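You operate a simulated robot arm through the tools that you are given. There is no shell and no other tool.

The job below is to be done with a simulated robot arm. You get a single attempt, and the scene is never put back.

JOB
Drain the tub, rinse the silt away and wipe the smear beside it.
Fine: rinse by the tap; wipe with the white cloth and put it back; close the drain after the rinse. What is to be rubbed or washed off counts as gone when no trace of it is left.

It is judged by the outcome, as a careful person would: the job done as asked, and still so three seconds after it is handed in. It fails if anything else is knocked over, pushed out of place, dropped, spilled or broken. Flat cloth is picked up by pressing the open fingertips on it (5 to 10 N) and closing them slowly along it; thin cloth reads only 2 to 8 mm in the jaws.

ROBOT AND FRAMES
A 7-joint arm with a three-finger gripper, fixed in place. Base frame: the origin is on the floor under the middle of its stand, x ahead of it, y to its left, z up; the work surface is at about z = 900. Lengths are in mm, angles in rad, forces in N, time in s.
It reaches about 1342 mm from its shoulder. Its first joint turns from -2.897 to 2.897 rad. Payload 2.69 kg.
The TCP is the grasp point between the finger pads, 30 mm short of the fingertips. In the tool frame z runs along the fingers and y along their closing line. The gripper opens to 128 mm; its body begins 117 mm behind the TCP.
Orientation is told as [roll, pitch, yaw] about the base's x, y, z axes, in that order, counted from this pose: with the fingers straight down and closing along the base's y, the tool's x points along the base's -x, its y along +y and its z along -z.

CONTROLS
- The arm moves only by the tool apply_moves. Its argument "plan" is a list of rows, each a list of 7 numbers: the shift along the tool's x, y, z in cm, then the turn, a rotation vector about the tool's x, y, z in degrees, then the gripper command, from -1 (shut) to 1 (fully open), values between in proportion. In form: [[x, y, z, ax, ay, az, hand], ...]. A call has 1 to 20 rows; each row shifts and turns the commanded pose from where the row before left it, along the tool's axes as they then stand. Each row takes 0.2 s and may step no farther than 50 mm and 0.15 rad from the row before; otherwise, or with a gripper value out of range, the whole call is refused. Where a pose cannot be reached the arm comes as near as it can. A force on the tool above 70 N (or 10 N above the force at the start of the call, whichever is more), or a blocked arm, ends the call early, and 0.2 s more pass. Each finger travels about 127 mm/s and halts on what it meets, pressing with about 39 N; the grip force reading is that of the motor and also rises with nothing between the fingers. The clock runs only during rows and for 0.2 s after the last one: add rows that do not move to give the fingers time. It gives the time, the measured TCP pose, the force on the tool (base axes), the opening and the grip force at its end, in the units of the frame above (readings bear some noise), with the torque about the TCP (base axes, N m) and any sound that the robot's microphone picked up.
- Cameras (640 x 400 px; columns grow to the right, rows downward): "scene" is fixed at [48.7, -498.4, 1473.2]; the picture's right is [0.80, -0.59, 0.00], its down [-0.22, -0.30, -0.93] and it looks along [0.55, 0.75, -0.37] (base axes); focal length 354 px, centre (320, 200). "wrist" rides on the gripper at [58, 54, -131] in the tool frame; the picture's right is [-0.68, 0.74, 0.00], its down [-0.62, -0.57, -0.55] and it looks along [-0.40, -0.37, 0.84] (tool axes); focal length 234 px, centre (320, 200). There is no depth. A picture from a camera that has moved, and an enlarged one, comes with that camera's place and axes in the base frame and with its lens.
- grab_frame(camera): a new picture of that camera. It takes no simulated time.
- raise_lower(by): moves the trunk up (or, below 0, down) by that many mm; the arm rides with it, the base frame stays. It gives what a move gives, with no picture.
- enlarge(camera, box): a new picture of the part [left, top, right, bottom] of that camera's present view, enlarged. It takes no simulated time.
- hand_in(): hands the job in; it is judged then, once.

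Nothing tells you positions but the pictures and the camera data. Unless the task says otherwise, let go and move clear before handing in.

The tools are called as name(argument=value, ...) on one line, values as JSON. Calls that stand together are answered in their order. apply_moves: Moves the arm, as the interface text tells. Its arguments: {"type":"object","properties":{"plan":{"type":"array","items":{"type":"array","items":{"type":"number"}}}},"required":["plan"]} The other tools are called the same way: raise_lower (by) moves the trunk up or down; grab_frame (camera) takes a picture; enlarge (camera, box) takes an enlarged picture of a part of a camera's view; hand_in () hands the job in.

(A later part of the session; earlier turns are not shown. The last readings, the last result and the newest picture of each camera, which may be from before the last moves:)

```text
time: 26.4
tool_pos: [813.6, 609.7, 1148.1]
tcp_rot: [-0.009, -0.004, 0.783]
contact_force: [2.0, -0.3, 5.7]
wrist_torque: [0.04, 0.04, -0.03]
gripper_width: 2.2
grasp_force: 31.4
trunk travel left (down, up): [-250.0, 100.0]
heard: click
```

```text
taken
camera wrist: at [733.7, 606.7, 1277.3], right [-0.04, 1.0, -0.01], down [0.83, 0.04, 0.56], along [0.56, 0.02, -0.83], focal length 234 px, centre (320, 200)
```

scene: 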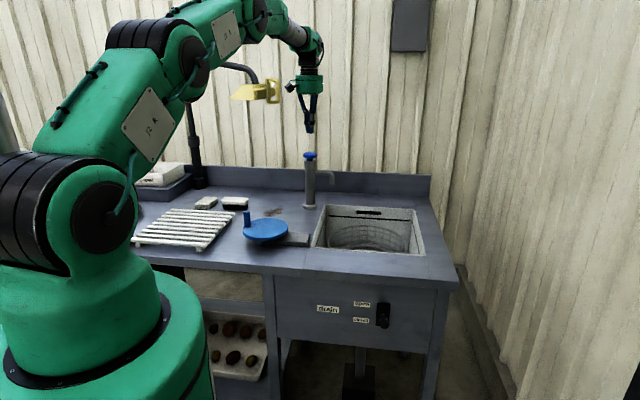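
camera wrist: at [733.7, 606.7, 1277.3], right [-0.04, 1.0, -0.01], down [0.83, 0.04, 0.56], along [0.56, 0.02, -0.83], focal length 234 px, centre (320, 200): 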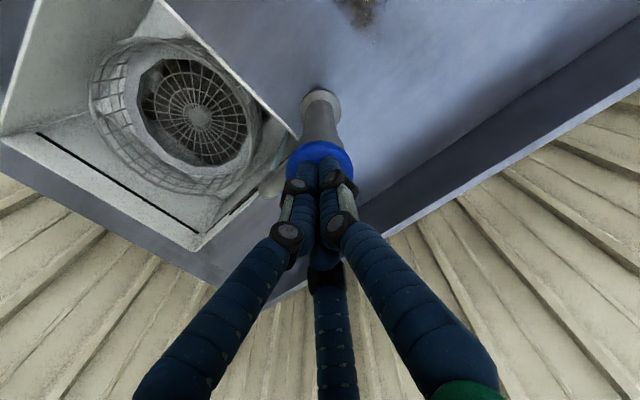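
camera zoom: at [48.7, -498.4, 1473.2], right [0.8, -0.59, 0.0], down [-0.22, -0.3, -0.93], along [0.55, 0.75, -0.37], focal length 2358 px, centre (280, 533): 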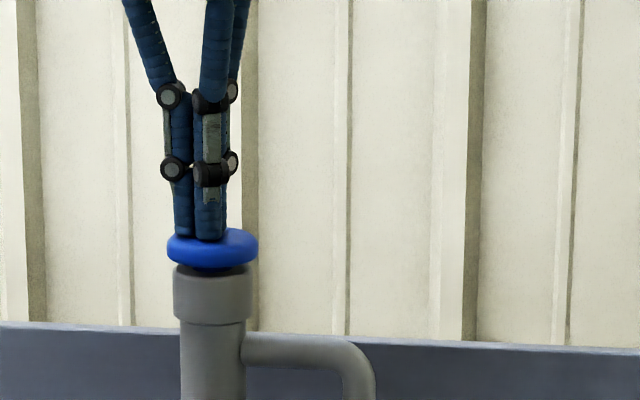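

A click: it's a push tap. I'll look at whether water runs from the spout.

enlarge(camera="scene", box=[300, 150, 428, 230])

apply_moves(plan=[[0, 0, 0, 0, 0, 0, -1]])

enlarge(camera="scene", box=[300, 150, 428, 230])

```text
5.00 times, centred on (364, 190) of scene
camera zoom: at [48.7, -498.4, 1473.2], right [0.8, -0.59, 0.0], down [-0.22, -0.3, -0.93], along [0.55, 0.75, -0.37], focal length 1768 px, centre (100, 250)
```

zoom: 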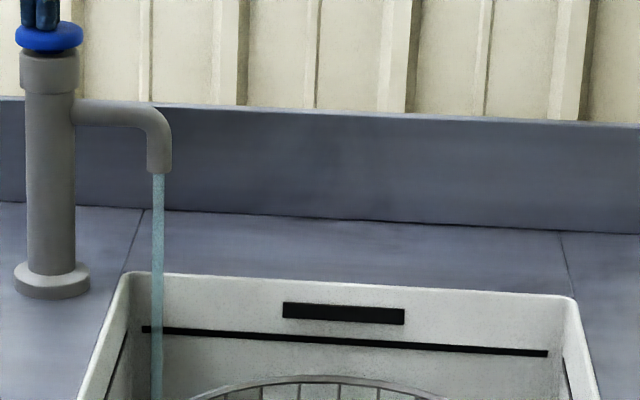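

```text
time: 26.8
tool_pos: [813.7, 610.0, 1148.6]
tcp_rot: [-0.008, -0.002, 0.784]
contact_force: [2.2, -0.2, 6.0]
wrist_torque: [0.07, 0.02, 0.0]
gripper_width: 2.1
grasp_force: 31.7
trunk travel left (down, up): [-250.0, 100.0]
```

```text
5.00 times, centred on (364, 190) of scene
camera zoom: at [48.7, -498.4, 1473.2], right [0.8, -0.59, 0.0], down [-0.22, -0.3, -0.93], along [0.55, 0.75, -0.37], focal length 1768 px, centre (100, 250)
```

zoom: 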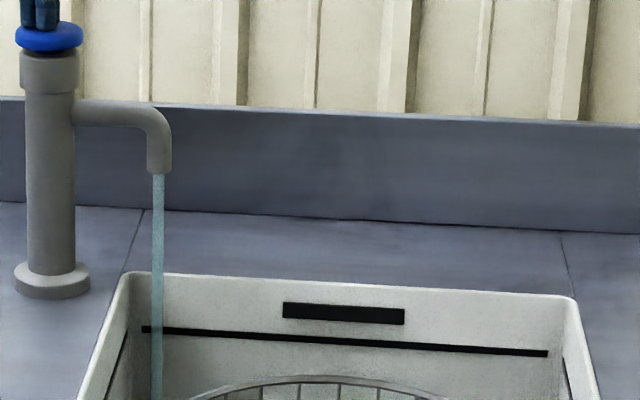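

Water is running into the tub. I'll lift off the cap and see whether the flow continues by itself.

apply_moves(plan=[[0, 0, -1, 0, 0, 0, -1], [0, 0, -3, 0, 0, 0, -1], [0, 0, -3, 0, 0, 0, -1]])

enlarge(camera="scene", box=[290, 140, 418, 220])

enlarge(camera="wrist", box=[40, 0, 340, 240])

```text
time: 27.6
tool_pos: [814.0, 607.5, 1218.1]
tcp_rot: [-0.009, -0.001, 0.785]
contact_force: [0.9, -0.6, -0.3]
wrist_torque: [0.04, -0.05, 0.01]
gripper_width: 2.1
grasp_force: 31.4
trunk travel left (down, up): [-250.0, 100.0]
```

```text
5.00 times, centred on (354, 180) of scene
camera zoom: at [48.7, -498.4, 1473.2], right [0.8, -0.59, 0.0], down [-0.22, -0.3, -0.93], along [0.55, 0.75, -0.37], focal length 1768 px, centre (150, 300)
```

zoom: 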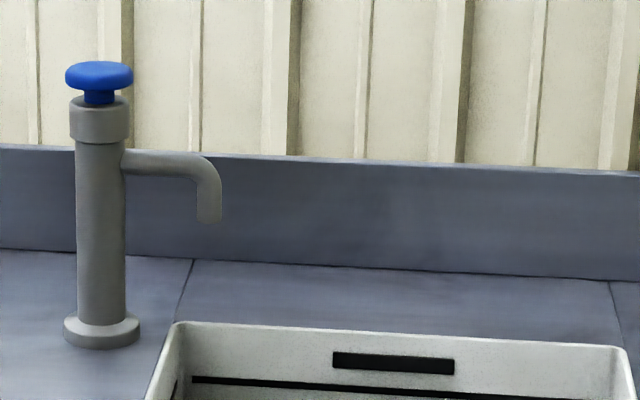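

```text
1.67 times, centred on (190, 120) of wrist
camera zoom: at [733.7, 606.1, 1347.5], right [-0.04, 1.0, -0.01], down [0.83, 0.04, 0.55], along [0.55, 0.02, -0.83], focal length 390 px, centre (537, 333)
```

zoom: 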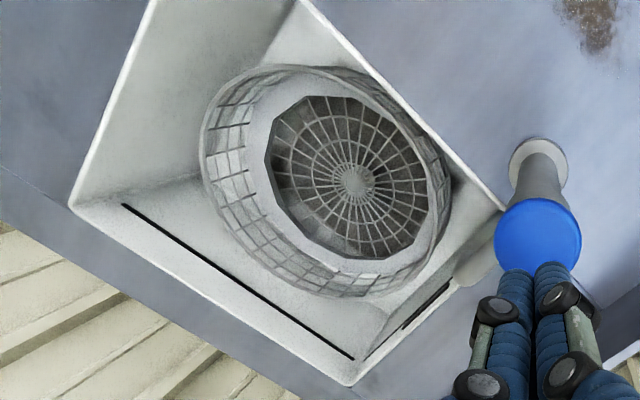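

The tap only runs while pressed, so I'll hold the cap down for the rinse and check the silt as it goes.

apply_moves(plan=[[0, 0, 3, 0, 0, 0, -1], [0, 0, 3, 0, 0, 0, -1], [0, 0, 0.7, 0, 0, 0, -1], [0, 0, 0.4, 0, 0, 0, -1], [0, 0, 0, 0, 0, 0, -1], [0, 0, 0, 0, 0, 0, -1], [0, 0, 0, 0, 0, 0, -1], [0, 0, 0, 0, 0, 0, -1], [0, 0, 0, 0, 0, 0, -1], [0, 0, 0, 0, 0, 0, -1], [0, 0, 0, 0, 0, 0, -1], [0, 0, 0, 0, 0, 0, -1], [0, 0, 0, 0, 0, 0, -1], [0, 0, 0, 0, 0, 0, -1], [0, 0, 0, 0, 0, 0, -1], [0, 0, 0, 0, 0, 0, -1]])

enlarge(camera="wrist", box=[40, 0, 340, 240])

enlarge(camera="scene", box=[290, 150, 450, 250])

```text
time: 31.0
tool_pos: [813.7, 607.6, 1146.6]
tcp_rot: [-0.007, -0.003, 0.782]
contact_force: [1.6, 1.7, 6.2]
wrist_torque: [0.07, 0.03, 0.0]
gripper_width: 2.0
grasp_force: 31.5
trunk travel left (down, up): [-250.0, 100.0]
heard: click
```

```text
1.67 times, centred on (190, 120) of wrist
camera zoom: at [733.6, 606.0, 1276.5], right [-0.04, 1.0, -0.01], down [0.83, 0.04, 0.56], along [0.55, 0.02, -0.83], focal length 390 px, centre (537, 333)
```

zoom: 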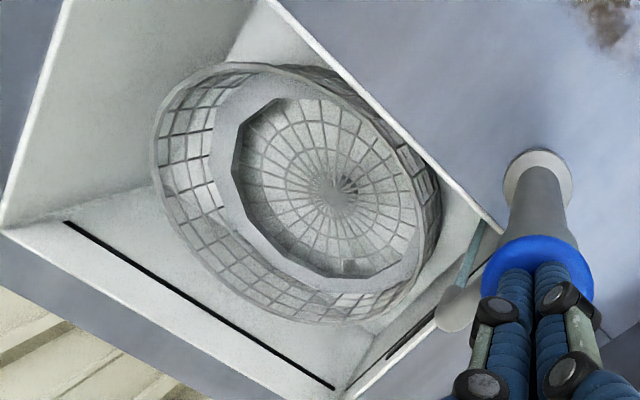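

```text
4.00 times, centred on (370, 200) of scene
camera zoom: at [48.7, -498.4, 1473.2], right [0.8, -0.59, 0.0], down [-0.22, -0.3, -0.93], along [0.55, 0.75, -0.37], focal length 1415 px, centre (120, 200)
```

zoom: 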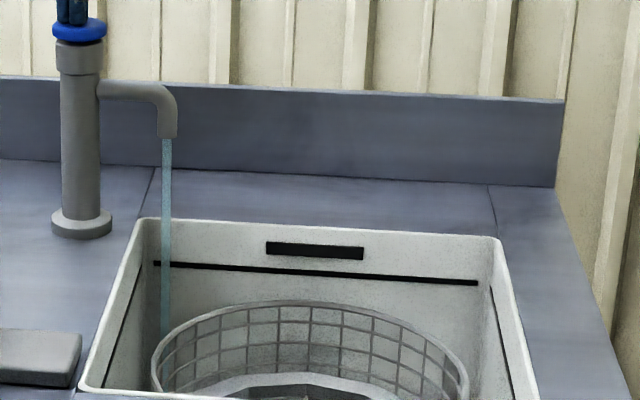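

The silt is mostly gone already. I'll keep holding for a few more seconds to clear every trace.

apply_moves(plan=[[0, 0, 0, 0, 0, 0, -1], [0, 0, 0, 0, 0, 0, -1], [0, 0, 0, 0, 0, 0, -1], [0, 0, 0, 0, 0, 0, -1], [0, 0, 0, 0, 0, 0, -1], [0, 0, 0, 0, 0, 0, -1], [0, 0, 0, 0, 0, 0, -1], [0, 0, 0, 0, 0, 0, -1], [0, 0, 0, 0, 0, 0, -1], [0, 0, 0, 0, 0, 0, -1], [0, 0, 0, 0, 0, 0, -1], [0, 0, 0, 0, 0, 0, -1], [0, 0, 0, 0, 0, 0, -1], [0, 0, 0, 0, 0, 0, -1], [0, 0, 0, 0, 0, 0, -1], [0, 0, 0, 0, 0, 0, -1], [0, 0, 0, 0, 0, 0, -1], [0, 0, 0, 0, 0, 0, -1], [0, 0, 0, 0, 0, 0, -1], [0, 0, 0, 0, 0, 0, -1]])

enlarge(camera="wrist", box=[40, 0, 340, 240])

enlarge(camera="wrist", box=[120, 30, 260, 180])

```text
time: 35.2
tool_pos: [813.9, 607.7, 1146.8]
tcp_rot: [-0.01, -0.003, 0.784]
contact_force: [-0.1, 1.0, 6.6]
wrist_torque: [0.04, 0.1, 0.01]
gripper_width: 2.1
grasp_force: 31.6
trunk travel left (down, up): [-250.0, 100.0]
```

```text
1.67 times, centred on (190, 120) of wrist
camera zoom: at [733.6, 606.0, 1276.5], right [-0.04, 1.0, -0.01], down [0.83, 0.04, 0.56], along [0.55, 0.02, -0.83], focal length 390 px, centre (537, 333)
```

zoom: 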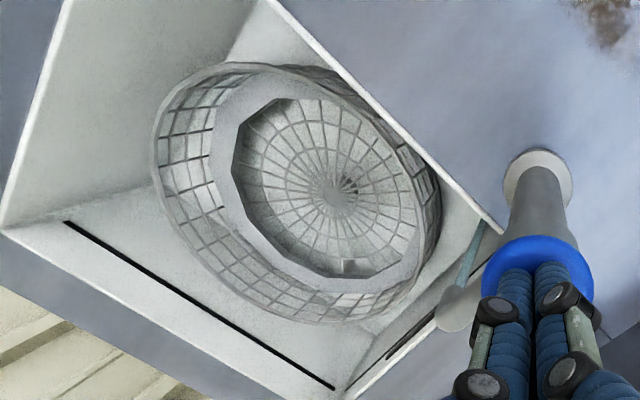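

```text
2.67 times, centred on (190, 105) of wrist
camera zoom: at [733.6, 606.0, 1276.5], right [-0.04, 1.0, -0.01], down [0.83, 0.04, 0.56], along [0.55, 0.02, -0.83], focal length 624 px, centre (667, 453)
```

zoom: 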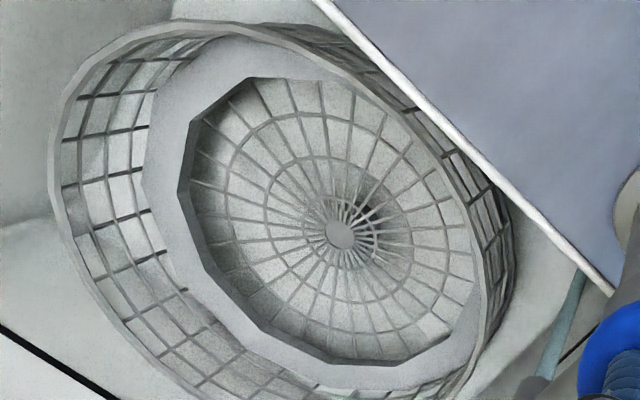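

Only a small dark spot remains near the centre, which looks like the drain hole. I'll hold one more round to be safe, then lift off.

apply_moves(plan=[[0, 0, 0, 0, 0, 0, -1], [0, 0, 0, 0, 0, 0, -1], [0, 0, 0, 0, 0, 0, -1], [0, 0, 0, 0, 0, 0, -1], [0, 0, 0, 0, 0, 0, -1], [0, 0, 0, 0, 0, 0, -1], [0, 0, 0, 0, 0, 0, -1], [0, 0, 0, 0, 0, 0, -1], [0, 0, 0, 0, 0, 0, -1], [0, 0, 0, 0, 0, 0, -1], [0, 0, 0, 0, 0, 0, -1], [0, 0, 0, 0, 0, 0, -1], [0, 0, 0, 0, 0, 0, -1], [0, 0, 0, 0, 0, 0, -1], [0, 0, 0, 0, 0, 0, -1], [0, 0, -1, 0, 0, 0, -1], [0, 0, -3, 0, 0, 0, -1], [0, 0, -4, 0, 0, 0, -1], [0, 0, -4, 0, 0, 0, -1]])

grab_frame(camera="wrist")

grab_frame(camera="scene")

```text
time: 39.2
tool_pos: [811.1, 608.3, 1264.9]
tcp_rot: [-0.008, -0.002, 0.784]
contact_force: [-0.6, 0.5, -0.6]
wrist_torque: [0.03, -0.01, 0.02]
gripper_width: 2.2
grasp_force: 31.7
trunk travel left (down, up): [-250.0, 100.0]
```

```text
taken
camera wrist: at [731.4, 607.6, 1395.0], right [-0.04, 1.0, -0.01], down [0.83, 0.04, 0.55], along [0.55, 0.02, -0.83], focal length 234 px, centre (320, 200)
```

wrist: 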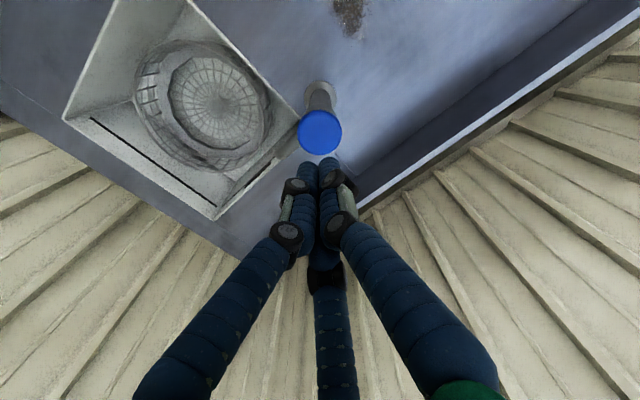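

```text
taken
```

scene: 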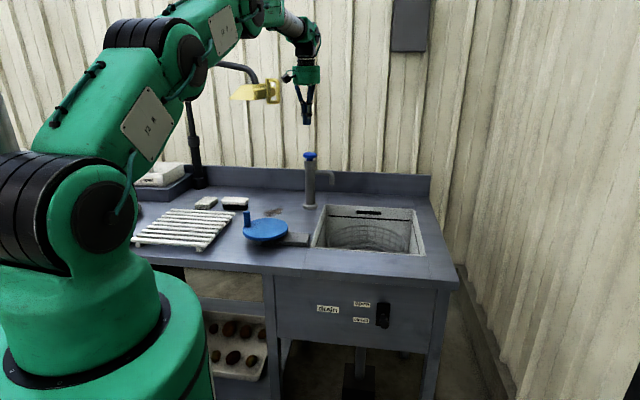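

apply_moves(plan=[[2.33, -3.7, -0.5, 0, 0, 0, -1], [2.33, -3.7, -0.5, 0, 0, 0, -1], [2.33, -3.7, -0.5, 0, 0, 0, -1], [2.33, -3.7, -0.5, 0, 0, 0, -1], [2.33, -3.7, -0.5, 0, 0, 0, -1], [2.33, -3.7, -0.5, 0, 0, 0, -1]])

enlarge(camera="wrist", box=[180, 0, 440, 165])

enlarge(camera="wrist", box=[256, 30, 384, 140])

```text
time: 40.6
tool_pos: [869.8, 353.9, 1297.9]
tcp_rot: [-0.011, -0.004, 0.784]
contact_force: [0.0, 0.4, 0.3]
wrist_torque: [-0.02, 0.01, -0.04]
gripper_width: 2.1
grasp_force: 31.7
trunk travel left (down, up): [-250.0, 100.0]
```

```text
2.42 times, centred on (310, 82) of wrist
camera zoom: at [790.2, 353.0, 1428.8], right [-0.04, 1.0, -0.01], down [0.83, 0.04, 0.56], along [0.56, 0.02, -0.83], focal length 568 px, centre (344, 485)
```

zoom: 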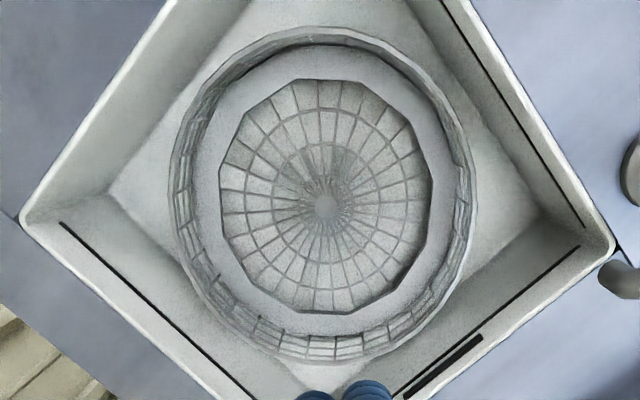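

```text
3.64 times, centred on (320, 85) of wrist
camera zoom: at [790.2, 353.0, 1428.8], right [-0.04, 1.0, -0.01], down [0.83, 0.04, 0.56], along [0.56, 0.02, -0.83], focal length 852 px, centre (320, 618)
```

zoom: 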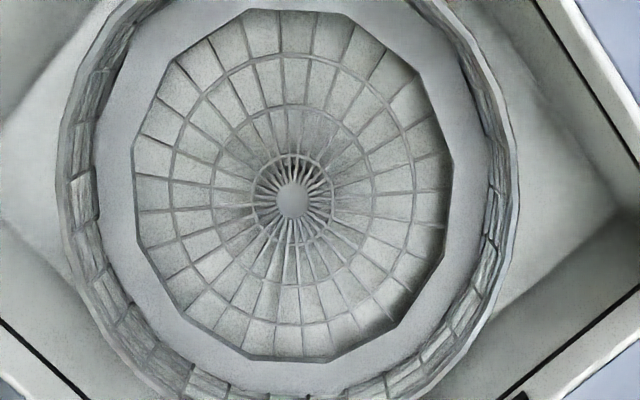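

The tub and basket are clean with no silt left. Next I'll close the drain, so I'm going back out in front of the bench and tipping the fingers forward above the lever.

apply_moves(plan=[[4.27, -0.72, 0, -0.6, -0.28, 0, -1], [4.27, -0.72, 0, 0, 0, 0, -1], [4.27, -0.72, 0, 0, 0, 0, -1], [4.27, -0.72, 0, 0, 0, 0, -1], [4.27, -0.72, 0, 0, 0, 0, -1], [4.27, -0.72, 0, 0, 0, 0, -1], [4.27, -0.72, 0, 0, 0, 0, -1], [4.27, -0.72, 0, 0, 0, 0, -1], [4.27, -0.72, 0, 0, 0, 0, -1], [4.27, -0.72, 0, 0, 0, 0, -1], [4.27, -0.72, 0, 0, 0, 0, -1]])

apply_moves(plan=[[0, 0, 0, 0, -7.5, 0, -1], [0, 0, 0, 0, -7.5, 0, -1], [0, 0, 0, 0, -7.5, 0, -1], [0, 0, 0, 0, -7.5, 0, -1], [0, 0, 0, 0, -7.5, 0, -1], [0, 0, 0, 0, -7.5, 0, -1], [0, 0, 0, 0, -7.5, 0, -1], [0, 0, 0, 0, -7.5, 0, -1], [0, 0, 0, 0, -7.5, 0, -1], [0, 0, 0, 0, -7.5, 0, -1], [0, 0, 0, 0, -7.5, 0, -1], [0, 0, 0, 0, -7.5, 0, -1]])

grab_frame(camera="scene")

```text
time: 43.0
tool_pos: [592.3, -36.8, 1294.3]
tcp_rot: [0.001, -0.007, 0.785]
contact_force: [-0.2, 0.5, 0.0]
wrist_torque: [0.0, -0.01, 0.01]
gripper_width: 2.3
grasp_force: 31.9
trunk travel left (down, up): [-250.0, 100.0]
```

```text
time: 45.6
tool_pos: [594.8, -35.0, 1295.1]
tcp_rot: [3.1, -1.56, -2.319]
contact_force: [0.5, -0.6, 0.4]
wrist_torque: [-0.02, 0.03, -0.01]
gripper_width: 2.1
grasp_force: 31.5
trunk travel left (down, up): [-250.0, 100.0]
```

```text
taken
```

scene: 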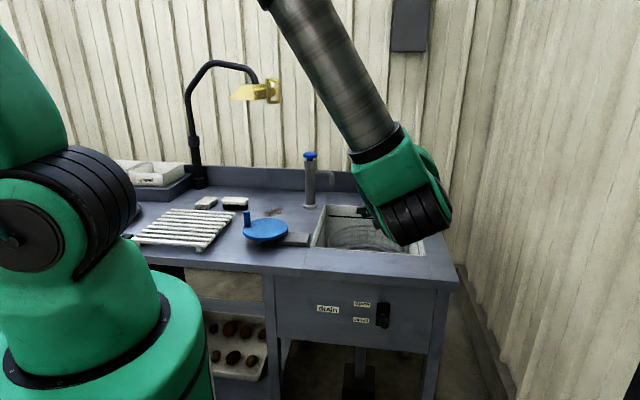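

apply_moves(plan=[[4.1, 0, 0, 0, 0, 0, -1], [4.1, 0, 0, 0, 0, 0, -1], [4.1, 0, 0, 0, 0, 0, -1], [4.1, 0, 0, 0, 0, 0, -1], [4.1, 0, 0, 0, 0, 0, -1], [4.1, 0, 0, 0, 0, 0, -1], [4.1, 0, 0, 0, 0, 0, -1], [4.1, 0, 0, 0, 0, 0, -1], [4.1, 0, 0, 0, 0, 0, -1], [3.6, 0, 0, 0, 0, 0, -1]])

grab_frame(camera="wrist")

grab_frame(camera="scene")

```text
time: 47.8
tool_pos: [597.8, -33.2, 890.8]
tcp_rot: [2.191, -1.56, -1.403]
contact_force: [0.0, -0.3, 0.1]
wrist_torque: [-0.01, 0.0, 0.06]
gripper_width: 1.8
grasp_force: 31.9
out of reach, approached as far as the arm can: row 10
trunk travel left (down, up): [-250.0, 100.0]
```

```text
taken
camera wrist: at [467.8, -88.1, 830.9], right [-0.52, 0.51, 0.68], down [0.02, -0.79, 0.61], along [0.85, 0.33, 0.41], focal length 234 px, centre (320, 200)
```

wrist: 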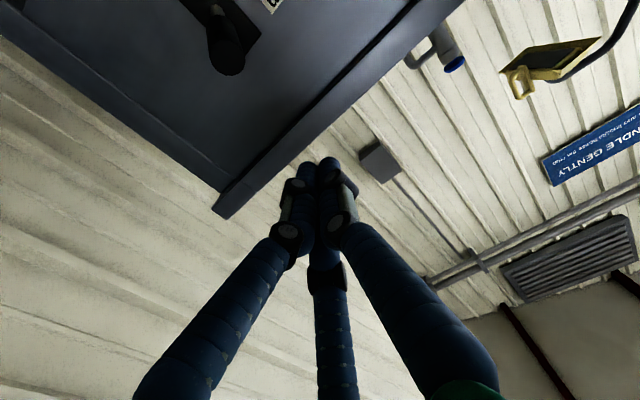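

```text
taken
```

scene: 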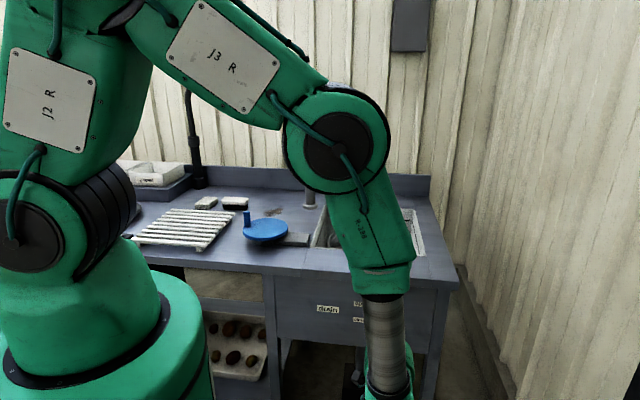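

The fingers are above the raised lever at w≈399, z≈891. I'll move forward over it, keeping clear of the counter edge, and press it down.

apply_moves(plan=[[0, 0.15, 2.6, 0, 0, 0, -1], [0, 0, 2.6, 0, 0, 0, -1], [0, 0, 2.4, 0, 0, 0, -1], [1.5, 0, 0, 0, 0, 0, -1], [1.2, 0, 0, 0, 0, 0, -1], [1.2, 0, 0, 0, 0, 0, -1], [1.2, 0, 0, 0, 0, 0, -1]])

grab_frame(camera="wrist")

```text
time: 49.4
tool_pos: [652.1, 21.7, 839.7]
tcp_rot: [3.015, -1.564, -2.227]
contact_force: [-0.5, -0.2, -0.2]
wrist_torque: [0.0, 0.0, 0.0]
gripper_width: 2.0
grasp_force: 31.8
trunk travel left (down, up): [-250.0, 100.0]
```

```text
taken
camera wrist: at [522.1, -31.3, 780.8], right [-0.52, 0.52, 0.68], down [0.01, -0.79, 0.61], along [0.85, 0.33, 0.41], focal length 234 px, centre (320, 200)
```

wrist: 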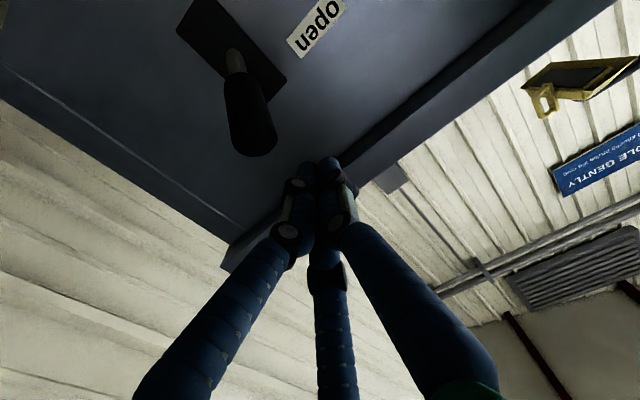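

apply_moves(plan=[[1.2, 0, 0, 0, 0, 0, -1], [1.2, 0, 0, 0, 0, 0, -1], [1.2, 0, 0, 0, 0, 0, -1], [1.2, 0, 0, 0, 0, 0, -1]])

grab_frame(camera="wrist")

```text
time: 50.4
tool_pos: [649.5, 22.0, 791.2]
tcp_rot: [2.913, -1.565, -2.13]
contact_force: [-0.5, 0.7, 0.1]
wrist_torque: [-0.01, -0.01, 0.02]
gripper_width: 2.1
grasp_force: 31.8
trunk travel left (down, up): [-250.0, 100.0]
```

```text
taken
camera wrist: at [521.2, -31.5, 732.1], right [-0.52, 0.52, 0.68], down [0.01, -0.79, 0.61], along [0.85, 0.33, 0.41], focal length 234 px, centre (320, 200)
```

wrist: 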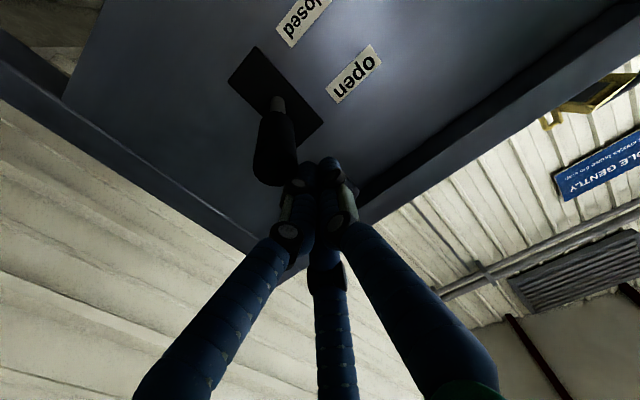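

apply_moves(plan=[[1.0, 0, 0, 0, 0, 0, -1], [1.0, 0, 0, 0, 0, 0, -1], [1.0, 0, 0, 0, 0, 0, -1]])

grab_frame(camera="wrist")

```text
time: 51.2
tool_pos: [652.4, 21.3, 762.9]
tcp_rot: [3.023, -1.564, -2.237]
contact_force: [0.3, -0.2, -0.7]
wrist_torque: [0.03, 0.0, 0.06]
gripper_width: 1.7
grasp_force: 31.5
trunk travel left (down, up): [-250.0, 100.0]
```

```text
taken
camera wrist: at [522.0, -31.5, 702.5], right [-0.52, 0.52, 0.68], down [0.01, -0.79, 0.61], along [0.85, 0.33, 0.41], focal length 234 px, centre (320, 200)
```

wrist: 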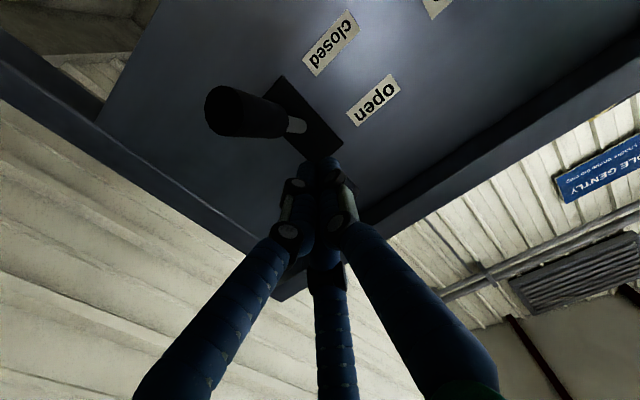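

The lever has flipped down to its original "closed" position (end at w≈475, z≈691). I'll press a touch more to make sure it is seated, then back off and check.

apply_moves(plan=[[0.5, 0, 0, 0, 0, 0, -1], [0.4, 0, 0, 0, 0, 0, -1]])

apply_moves(plan=[[-1.5, 0, 0, 0, 0, 0, -1], [-2, 0, -2, 0, 0, 0, -1], [-2, 0, -3, 0, 0, 0, -1], [-2, 0, -3, 0, 0, 0, -1]])

grab_frame(camera="wrist")

```text
time: 51.8
tool_pos: [651.0, 21.6, 752.6]
tcp_rot: [2.958, -1.563, -2.173]
contact_force: [0.8, -0.1, 0.7]
wrist_torque: [0.0, 0.02, 0.03]
gripper_width: 2.4
grasp_force: 31.2
trunk travel left (down, up): [-250.0, 100.0]
```

```text
time: 52.8
tool_pos: [605.6, -42.1, 828.7]
tcp_rot: [2.212, -1.56, -1.424]
contact_force: [0.1, 0.5, -0.8]
wrist_torque: [0.02, -0.01, 0.0]
gripper_width: 2.1
grasp_force: 31.3
out of reach, approached as far as the arm can: row 3, 4
trunk travel left (down, up): [-250.0, 100.0]
```

```text
taken
camera wrist: at [474.6, -96.2, 769.4], right [-0.52, 0.51, 0.68], down [0.01, -0.79, 0.61], along [0.85, 0.33, 0.41], focal length 234 px, centre (320, 200)
```

wrist: 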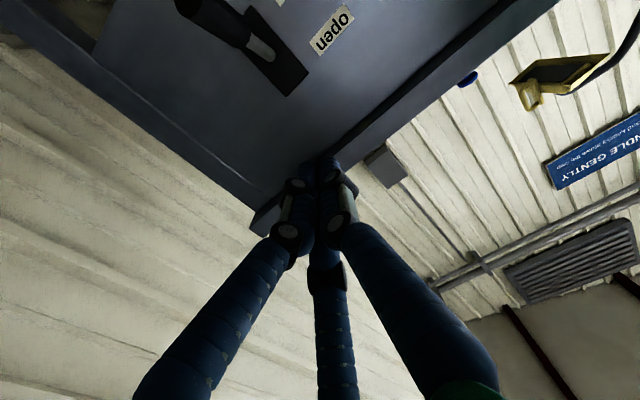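

The lever is down. I'll climb back up and turn the fingers down for the cloth work, then verify the lever from above.

apply_moves(plan=[[-4.5, 0, 0, 0, 0, 0, -1], [-4.5, 0, 0, 0, 0, 0, -1], [-4.5, 0, 0, 0, 0, 0, -1], [-4.5, 0, 0, 0, 0, 0, -1], [-4.5, 0, 0, 0, 0, 0, -1], [-4.5, 0, 0, 0, 0, 0, -1], [-4.5, 0, 0, 0, 0, 0, -1], [-4.5, 0, 0, 0, 0, 0, -1], [-4.5, 0, 0, 0, 0, 0, -1], [-4.5, 0, 0, 0, 0, 0, -1]])

apply_moves(plan=[[0, 0, 0, 0, 7.5, 0, -1], [0, 0, 0, 0, 7.5, 0, -1], [0, 0, 0, 0, 7.5, 0, -1], [0, 0, 0, 0, 7.5, 0, -1], [0, 0, 0, 0, 7.5, 0, -1], [0, 0, 0, 0, 7.5, 0, -1], [0, 0, 0, 0, 7.5, 0, -1], [0, 0, 0, 0, 7.5, 0, -1], [0, 0, 0, 0, 7.5, 0, -1], [0, 0, 0, 0, 7.5, 0, -1], [0, 0, 0, 0, 7.5, 0, -1], [0, 0, 0, 0, 7.5, 0, -1]])

grab_frame(camera="wrist")

enlarge(camera="scene", box=[290, 280, 450, 380])

```text
time: 55.0
tool_pos: [604.2, -43.8, 1279.2]
tcp_rot: [2.847, -1.561, -2.062]
contact_force: [0.1, -0.2, -1.2]
wrist_torque: [0.04, -0.02, 0.02]
gripper_width: 1.9
grasp_force: 31.4
trunk travel left (down, up): [-250.0, 100.0]
```

```text
time: 57.6
tool_pos: [603.7, -44.2, 1277.0]
tcp_rot: [-0.002, -0.005, 0.783]
contact_force: [0.0, 0.1, -0.2]
wrist_torque: [0.02, 0.03, -0.03]
gripper_width: 2.0
grasp_force: 31.5
trunk travel left (down, up): [-250.0, 100.0]
```

```text
taken
camera wrist: at [523.7, -47.1, 1408.7], right [-0.04, 1.0, 0.0], down [0.83, 0.03, 0.55], along [0.55, 0.03, -0.83], focal length 234 px, centre (320, 200)
```

wrist: 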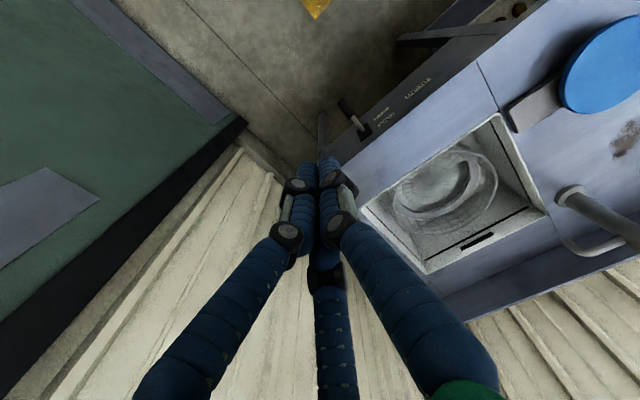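

```text
4.00 times, centred on (370, 330) of scene
camera zoom: at [48.7, -498.4, 1473.2], right [0.8, -0.59, 0.0], down [-0.22, -0.3, -0.93], along [0.55, 0.75, -0.37], focal length 1415 px, centre (120, -320)
```

zoom: 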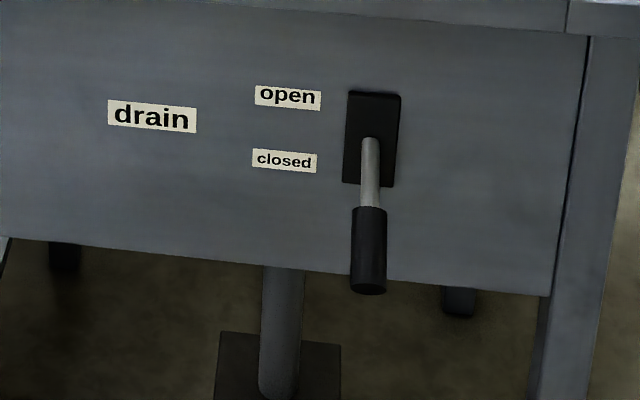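

The drain is closed again, exactly as it stood at first. Now to the cloth: I'll carry the hand at height across the front half of the bench, well clear of the lamp, to look down on the cloth and brush.

apply_moves(plan=[[-1.906, 4.425, 0.4, 0, 0, 0, -1], [-1.906, 4.425, 0.4, 0, 0, 0, -1], [-1.906, 4.425, 0.4, 0, 0, 0, -1], [-1.906, 4.425, 0.4, 0, 0, 0, -1], [-1.906, 4.425, 0.4, 0, 0, 0, -1], [-1.906, 4.425, 0.4, 0, 0, 0, -1], [-1.906, 4.425, 0.4, 0, 0, 0, -1], [-1.906, 4.425, 0.4, 0, 0, 0, -1], [-1.906, 4.425, 0.4, 0, 0, 0, -1], [-1.906, 4.425, 0.4, 0, 0, 0, -1], [-1.906, 4.425, 0.4, 0, 0, 0, -1], [-1.906, 4.425, 0.4, 0, 0, 0, -1], [-1.906, 4.425, 0.4, 0, 0, 0, -1], [-1.906, 4.425, 0.4, 0, 0, 0, -1], [-1.906, 4.425, 0.4, 0, 0, 0, -1], [-1.906, 4.425, 0.4, 0, 0, 0, -1]])

grab_frame(camera="wrist")

grab_frame(camera="scene")

```text
time: 61.0
tool_pos: [319.0, 675.2, 1218.2]
tcp_rot: [-0.003, -0.006, 0.783]
contact_force: [0.2, 0.1, -0.6]
wrist_torque: [-0.01, -0.03, 0.03]
gripper_width: 1.9
grasp_force: 31.8
trunk travel left (down, up): [-250.0, 100.0]
```

```text
taken
camera wrist: at [238.5, 670.9, 1348.3], right [-0.04, 1.0, 0.0], down [0.83, 0.03, 0.55], along [0.55, 0.03, -0.83], focal length 234 px, centre (320, 200)
```

wrist: 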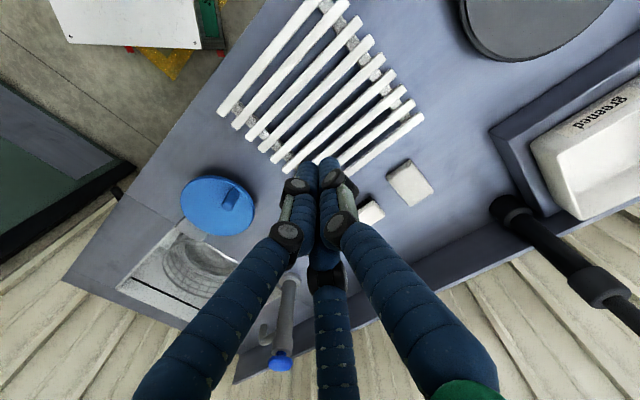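

```text
taken
```

scene: 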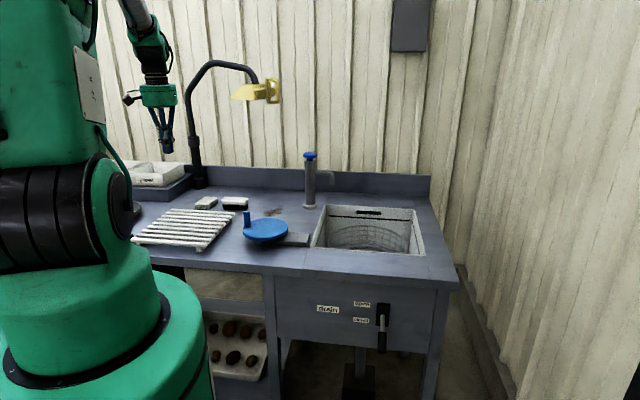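

enlarge(camera="wrist", box=[340, 130, 468, 230])

enlarge(camera="wrist", box=[360, 120, 640, 330])

```text
4.00 times, centred on (404, 180) of wrist
camera zoom: at [238.5, 670.9, 1348.3], right [-0.04, 1.0, 0.0], down [0.83, 0.03, 0.55], along [0.55, 0.03, -0.83], focal length 937 px, centre (-16, 280)
```

zoom: 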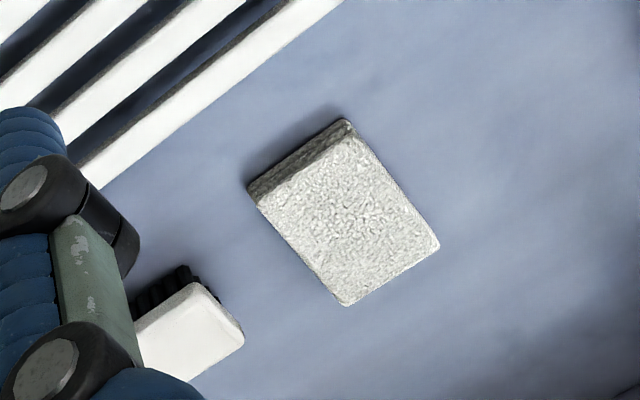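

```text
1.90 times, centred on (500, 225) of wrist
camera zoom: at [238.5, 670.9, 1348.3], right [-0.04, 1.0, 0.0], down [0.83, 0.03, 0.55], along [0.55, 0.03, -0.83], focal length 446 px, centre (-23, 152)
```

zoom: 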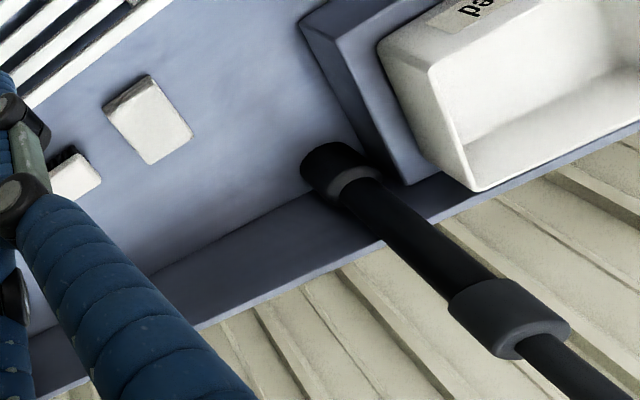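

The cloth's top is about 57 × 87 mm, centred at s≈-283, w≈957, with the brush some 45 mm to its right. I'll move above it, open the fingers part way and look closely.

apply_moves(plan=[[-3.63, 0.44, 1.97, 0, 0, 0, -1], [-3.63, 0.44, 1.97, 0, 0, 0, -1], [-3.63, 0.44, 1.97, 0, 0, 0, -1], [-3.63, 0.44, 1.97, 0, 0, 0, -1], [-3.63, 0.44, 1.97, 0, 0, 0, -1], [-3.63, 0.44, 1.97, 0, 0, 0, -1], [-3.63, 0.44, 1.97, 0, 0, 0, 0.4], [0, 0, 0, 0, 0, 0, 0.4], [0, 0, 0, 0, 0, 0, 0.4], [0, 0, 0, 0, 0, 0, 0.4]])

grab_frame(camera="wrist")

grab_frame(camera="scene")

```text
time: 63.2
tool_pos: [478.6, 873.5, 1078.6]
tcp_rot: [0.0, -0.008, 0.783]
contact_force: [0.2, 0.3, -0.7]
wrist_torque: [-0.06, 0.0, 0.03]
gripper_width: 89.6
grasp_force: 0.1
trunk travel left (down, up): [-250.0, 100.0]
```

```text
taken
camera wrist: at [399.4, 871.3, 1209.1], right [-0.04, 1.0, 0.0], down [0.83, 0.03, 0.55], along [0.55, 0.03, -0.83], focal length 234 px, centre (320, 200)
```

wrist: 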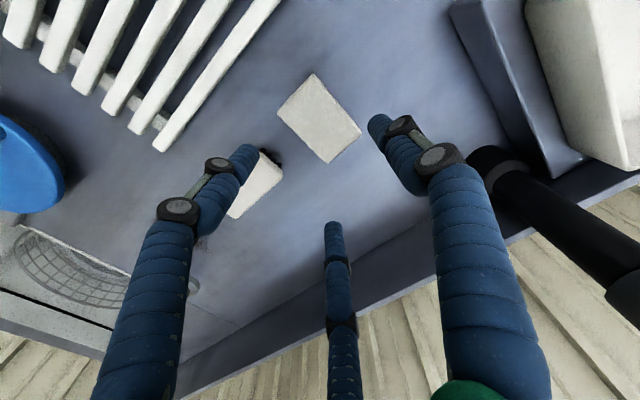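

```text
taken
```

scene: 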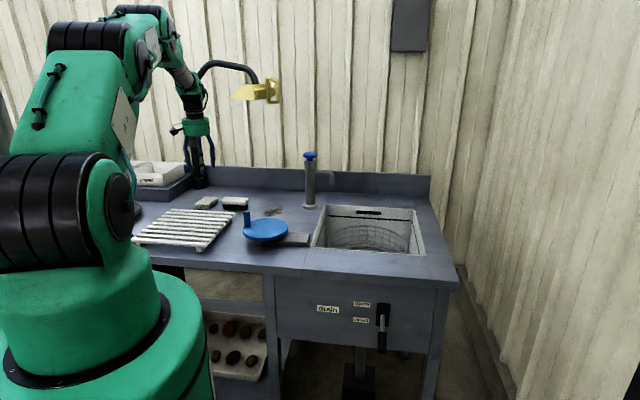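

The fingers are a three-jaw set around the TCP and the cloth is nearly centred under them. I'll narrow them to about 34 mm so all three tips land on the cloth, then go down slowly to feel for its top.

apply_moves(plan=[[0.1, 0.5, 3, 0, 0, 0, -0.46], [0, 0, 3, 0, 0, 0, -0.46], [0, 0, 3, 0, 0, 0, -0.46], [0, 0, 1.5, 0, 0, 0, -0.46]])

grab_frame(camera="wrist")

enlarge(camera="scene", box=[170, 160, 266, 220])

```text
time: 64.2
tool_pos: [475.0, 880.1, 975.4]
tcp_rot: [0.003, -0.008, 0.784]
contact_force: [-0.4, 0.2, 0.8]
wrist_torque: [0.0, 0.02, -0.02]
gripper_width: 34.7
grasp_force: 0.0
trunk travel left (down, up): [-250.0, 100.0]
```

```text
taken
camera wrist: at [395.0, 876.3, 1105.6], right [-0.04, 1.0, 0.01], down [0.83, 0.03, 0.55], along [0.55, 0.03, -0.83], focal length 234 px, centre (320, 200)
```

wrist: 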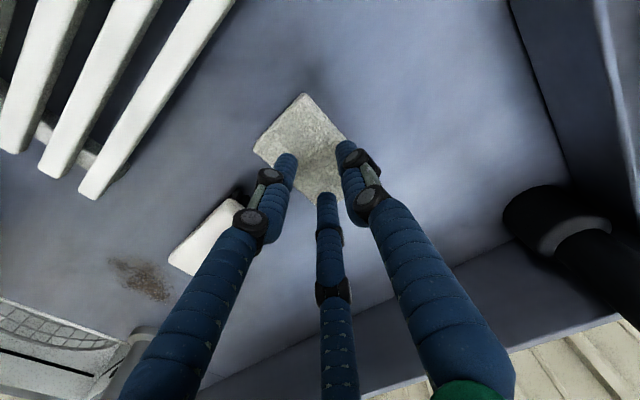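

```text
6.67 times, centred on (218, 190) of scene
camera zoom: at [48.7, -498.4, 1473.2], right [0.8, -0.59, 0.0], down [-0.22, -0.3, -0.93], along [0.55, 0.75, -0.37], focal length 2358 px, centre (1000, 267)
```

zoom: 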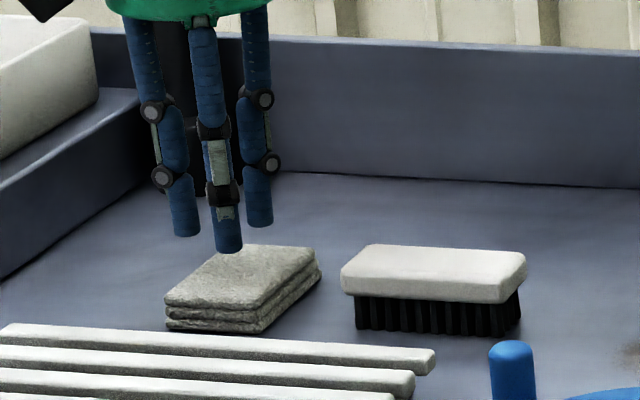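

apply_moves(plan=[[0, -0.2, 0.8, 0, 0, 0, -0.46], [0, 0, 0.5, 0, 0, 0, -0.46], [0, 0, 0.3, 0, 0, 0, -0.46]])

enlarge(camera="scene", box=[180, 180, 244, 220])

```text
time: 65.0
tool_pos: [476.4, 876.5, 958.4]
tcp_rot: [0.001, -0.006, 0.783]
contact_force: [1.6, 0.4, -0.5]
wrist_torque: [0.0, 0.0, 0.04]
gripper_width: 34.9
grasp_force: 0.0
trunk travel left (down, up): [-250.0, 100.0]
```

```text
10.00 times, centred on (212, 200) of scene
camera zoom: at [48.7, -498.4, 1473.2], right [0.8, -0.59, 0.0], down [-0.22, -0.3, -0.93], along [0.55, 0.75, -0.37], focal length 3537 px, centre (1400, 200)
```

zoom: 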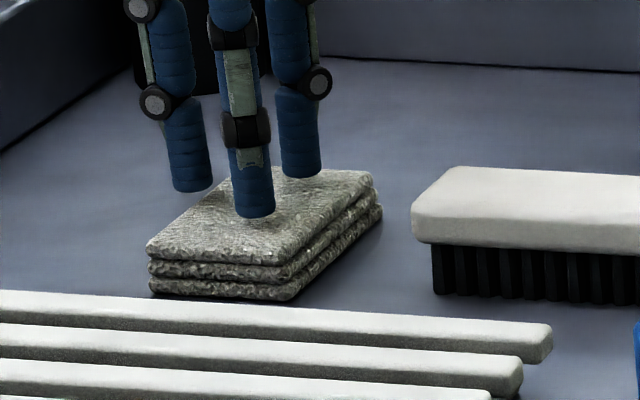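

The tips are nearly on the cloth. I'll go down in 2 mm steps.

apply_moves(plan=[[0, 0, 0.3, 0, 0, 0, -0.46], [0, 0, 0.2, 0, 0, 0, -0.46]])

apply_moves(plan=[[0, 0, 0.2, 0, 0, 0, -0.46], [0, 0, 0.2, 0, 0, 0, -0.46]])

```text
time: 65.6
tool_pos: [477.6, 875.5, 954.1]
tcp_rot: [0.001, -0.004, 0.783]
contact_force: [0.4, 0.3, 0.2]
wrist_torque: [0.01, 0.03, 0.02]
gripper_width: 34.5
grasp_force: 0.1
trunk travel left (down, up): [-250.0, 100.0]
```

```text
time: 66.2
tool_pos: [477.0, 877.6, 953.6]
tcp_rot: [0.002, -0.01, 0.784]
contact_force: [-1.0, -2.8, 16.7]
wrist_torque: [-0.39, 0.21, 0.0]
gripper_width: 33.7
grasp_force: 0.0
trunk travel left (down, up): [-250.0, 100.0]
```

Contact at TCP z≈953.5 (cloth top ≈ 923); 17 N is a bit much, so I'll ease off to 5–10 N.

apply_moves(plan=[[0, 0, -0.15, 0, 0, 0, -0.46], [0, 0, 0, 0, 0, 0, -0.46]])

```text
time: 66.8
tool_pos: [477.2, 876.0, 953.9]
tcp_rot: [0.001, -0.009, 0.784]
contact_force: [2.4, 2.4, 12.2]
wrist_torque: [-0.06, 0.04, 0.01]
gripper_width: 33.8
grasp_force: 0.2
trunk travel left (down, up): [-250.0, 100.0]
```

apply_moves(plan=[[0, 0, -0.1, 0, 0, 0, -0.46], [0, 0, 0, 0, 0, 0, -0.46]])

```text
time: 67.4
tool_pos: [477.3, 877.1, 953.3]
tcp_rot: [0.001, -0.005, 0.785]
contact_force: [1.4, 1.9, 11.8]
wrist_torque: [-0.07, 0.0, 0.0]
gripper_width: 34.1
grasp_force: 0.0
trunk travel left (down, up): [-250.0, 100.0]
```

apply_moves(plan=[[0, 0, -0.1, 0, 0, 0, -0.46], [0, 0, 0, 0, 0, 0, -0.46]])

```text
time: 68.0
tool_pos: [478.5, 874.9, 953.6]
tcp_rot: [0.001, -0.005, 0.783]
contact_force: [3.7, 1.1, 6.6]
wrist_torque: [-0.1, -0.02, 0.02]
gripper_width: 34.2
grasp_force: 0.1
trunk travel left (down, up): [-250.0, 100.0]
```

Pressing at about 7 N now. I'll close the fingers slowly along the cloth.

apply_moves(plan=[[0, 0, 0, 0, 0, 0, -0.5], [0, 0, 0, 0, 0, 0, -0.55], [0, 0, 0, 0, 0, 0, -0.6], [0, 0, 0, 0, 0, 0, -0.65], [0, 0, 0, 0, 0, 0, -0.7], [0, 0, 0, 0, 0, 0, -0.75]])

enlarge(camera="scene", box=[180, 180, 244, 220])

```text
time: 69.4
tool_pos: [477.5, 875.5, 953.6]
tcp_rot: [0.002, -0.007, 0.784]
contact_force: [0.2, -0.6, 0.7]
wrist_torque: [-0.02, 0.0, 0.0]
gripper_width: 16.0
grasp_force: 0.0
trunk travel left (down, up): [-250.0, 100.0]
```

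```text
10.00 times, centred on (212, 200) of scene
camera zoom: at [48.7, -498.4, 1473.2], right [0.8, -0.59, 0.0], down [-0.22, -0.3, -0.93], along [0.55, 0.75, -0.37], focal length 3537 px, centre (1400, 200)
```

zoom: 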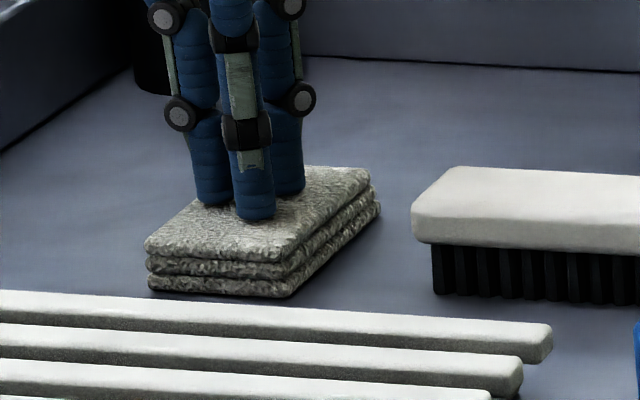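

The contact eased off while closing. I'll press back to 5–10 N before closing the rest of the way.

apply_moves(plan=[[0, 0, 0.15, 0, 0, 0, -0.75], [0, 0, 0, 0, 0, 0, -0.75]])

```text
time: 70.0
tool_pos: [477.2, 876.3, 952.6]
tcp_rot: [0.003, -0.008, 0.784]
contact_force: [-0.2, 0.5, 0.8]
wrist_torque: [0.01, 0.02, 0.01]
gripper_width: 16.1
grasp_force: 0.0
trunk travel left (down, up): [-250.0, 100.0]
```

apply_moves(plan=[[0, 0, 0.15, 0, 0, 0, -0.75], [0, 0, 0, 0, 0, 0, -0.75]])

enlarge(camera="scene", box=[180, 180, 244, 220])

```text
time: 70.6
tool_pos: [476.4, 876.7, 952.3]
tcp_rot: [0.001, -0.01, 0.783]
contact_force: [-0.8, -2.1, 6.6]
wrist_torque: [-0.09, 0.07, 0.02]
gripper_width: 16.1
grasp_force: 0.0
trunk travel left (down, up): [-250.0, 100.0]
```

```text
10.00 times, centred on (212, 200) of scene
camera zoom: at [48.7, -498.4, 1473.2], right [0.8, -0.59, 0.0], down [-0.22, -0.3, -0.93], along [0.55, 0.75, -0.37], focal length 3537 px, centre (1400, 200)
```

zoom: 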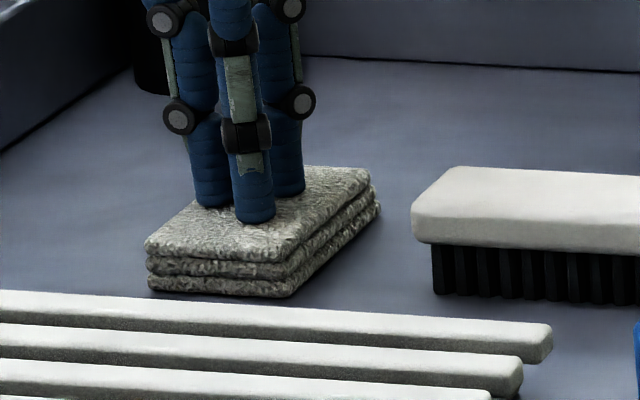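

apply_moves(plan=[[0, 0, 0.03, 0, 0, 0, -0.8], [0, 0, 0.03, 0, 0, 0, -0.85], [0, 0, 0.03, 0, 0, 0, -0.9], [0, 0, 0.02, 0, 0, 0, -0.95], [0, 0, 0.02, 0, 0, 0, -1], [0, 0, 0, 0, 0, 0, -1], [0, 0, 0, 0, 0, 0, -1]])

enlarge(camera="scene", box=[180, 180, 244, 220])

```text
time: 72.2
tool_pos: [477.2, 876.0, 951.0]
tcp_rot: [0.002, -0.007, 0.784]
contact_force: [-2.0, 0.4, 5.3]
wrist_torque: [-0.07, 0.1, 0.01]
gripper_width: 6.1
grasp_force: 31.6
trunk travel left (down, up): [-250.0, 100.0]
```

```text
10.00 times, centred on (212, 200) of scene
camera zoom: at [48.7, -498.4, 1473.2], right [0.8, -0.59, 0.0], down [-0.22, -0.3, -0.93], along [0.55, 0.75, -0.37], focal length 3537 px, centre (1400, 200)
```

zoom: 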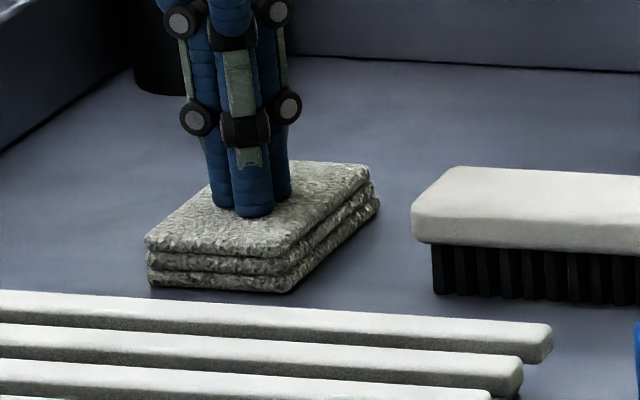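

The jaws read 6.1 mm instead of 2 mm shut, so cloth seems to be pinched. I'll lift a little to see if it comes along.

apply_moves(plan=[[0, 0, -0.5, 0, 0, 0, -1], [0, 0, -1, 0, 0, 0, -1], [0, 0, -1.5, 0, 0, 0, -1], [0, 0, 0, 0, 0, 0, -1]])

enlarge(camera="scene", box=[170, 160, 266, 220])

grab_frame(camera="wrist")

```text
time: 73.2
tool_pos: [476.4, 876.1, 981.2]
tcp_rot: [0.001, -0.008, 0.785]
contact_force: [-1.3, 0.3, 0.8]
wrist_torque: [-0.01, 0.01, -0.02]
gripper_width: 2.2
grasp_force: 31.7
trunk travel left (down, up): [-250.0, 100.0]
```

```text
6.67 times, centred on (218, 190) of scene
camera zoom: at [48.7, -498.4, 1473.2], right [0.8, -0.59, 0.0], down [-0.22, -0.3, -0.93], along [0.55, 0.75, -0.37], focal length 2358 px, centre (1000, 267)
```

zoom: 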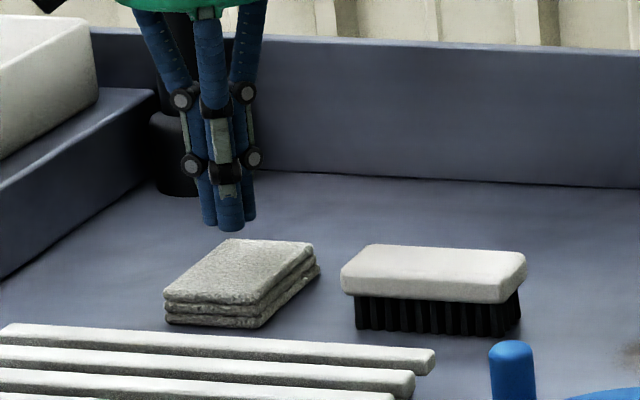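

```text
taken
camera wrist: at [397.7, 872.9, 1111.3], right [-0.04, 1.0, 0.01], down [0.83, 0.03, 0.55], along [0.55, 0.03, -0.83], focal length 234 px, centre (320, 200)
```

wrist: 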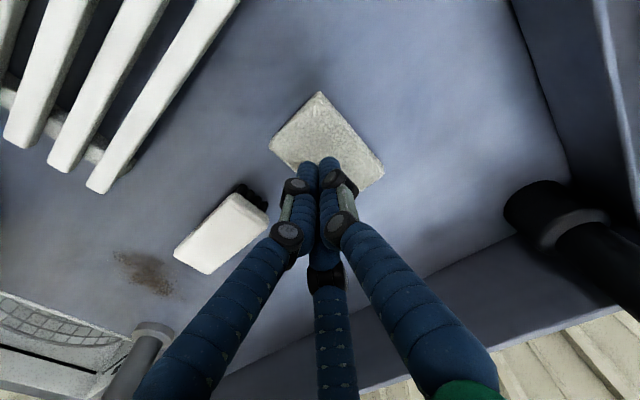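

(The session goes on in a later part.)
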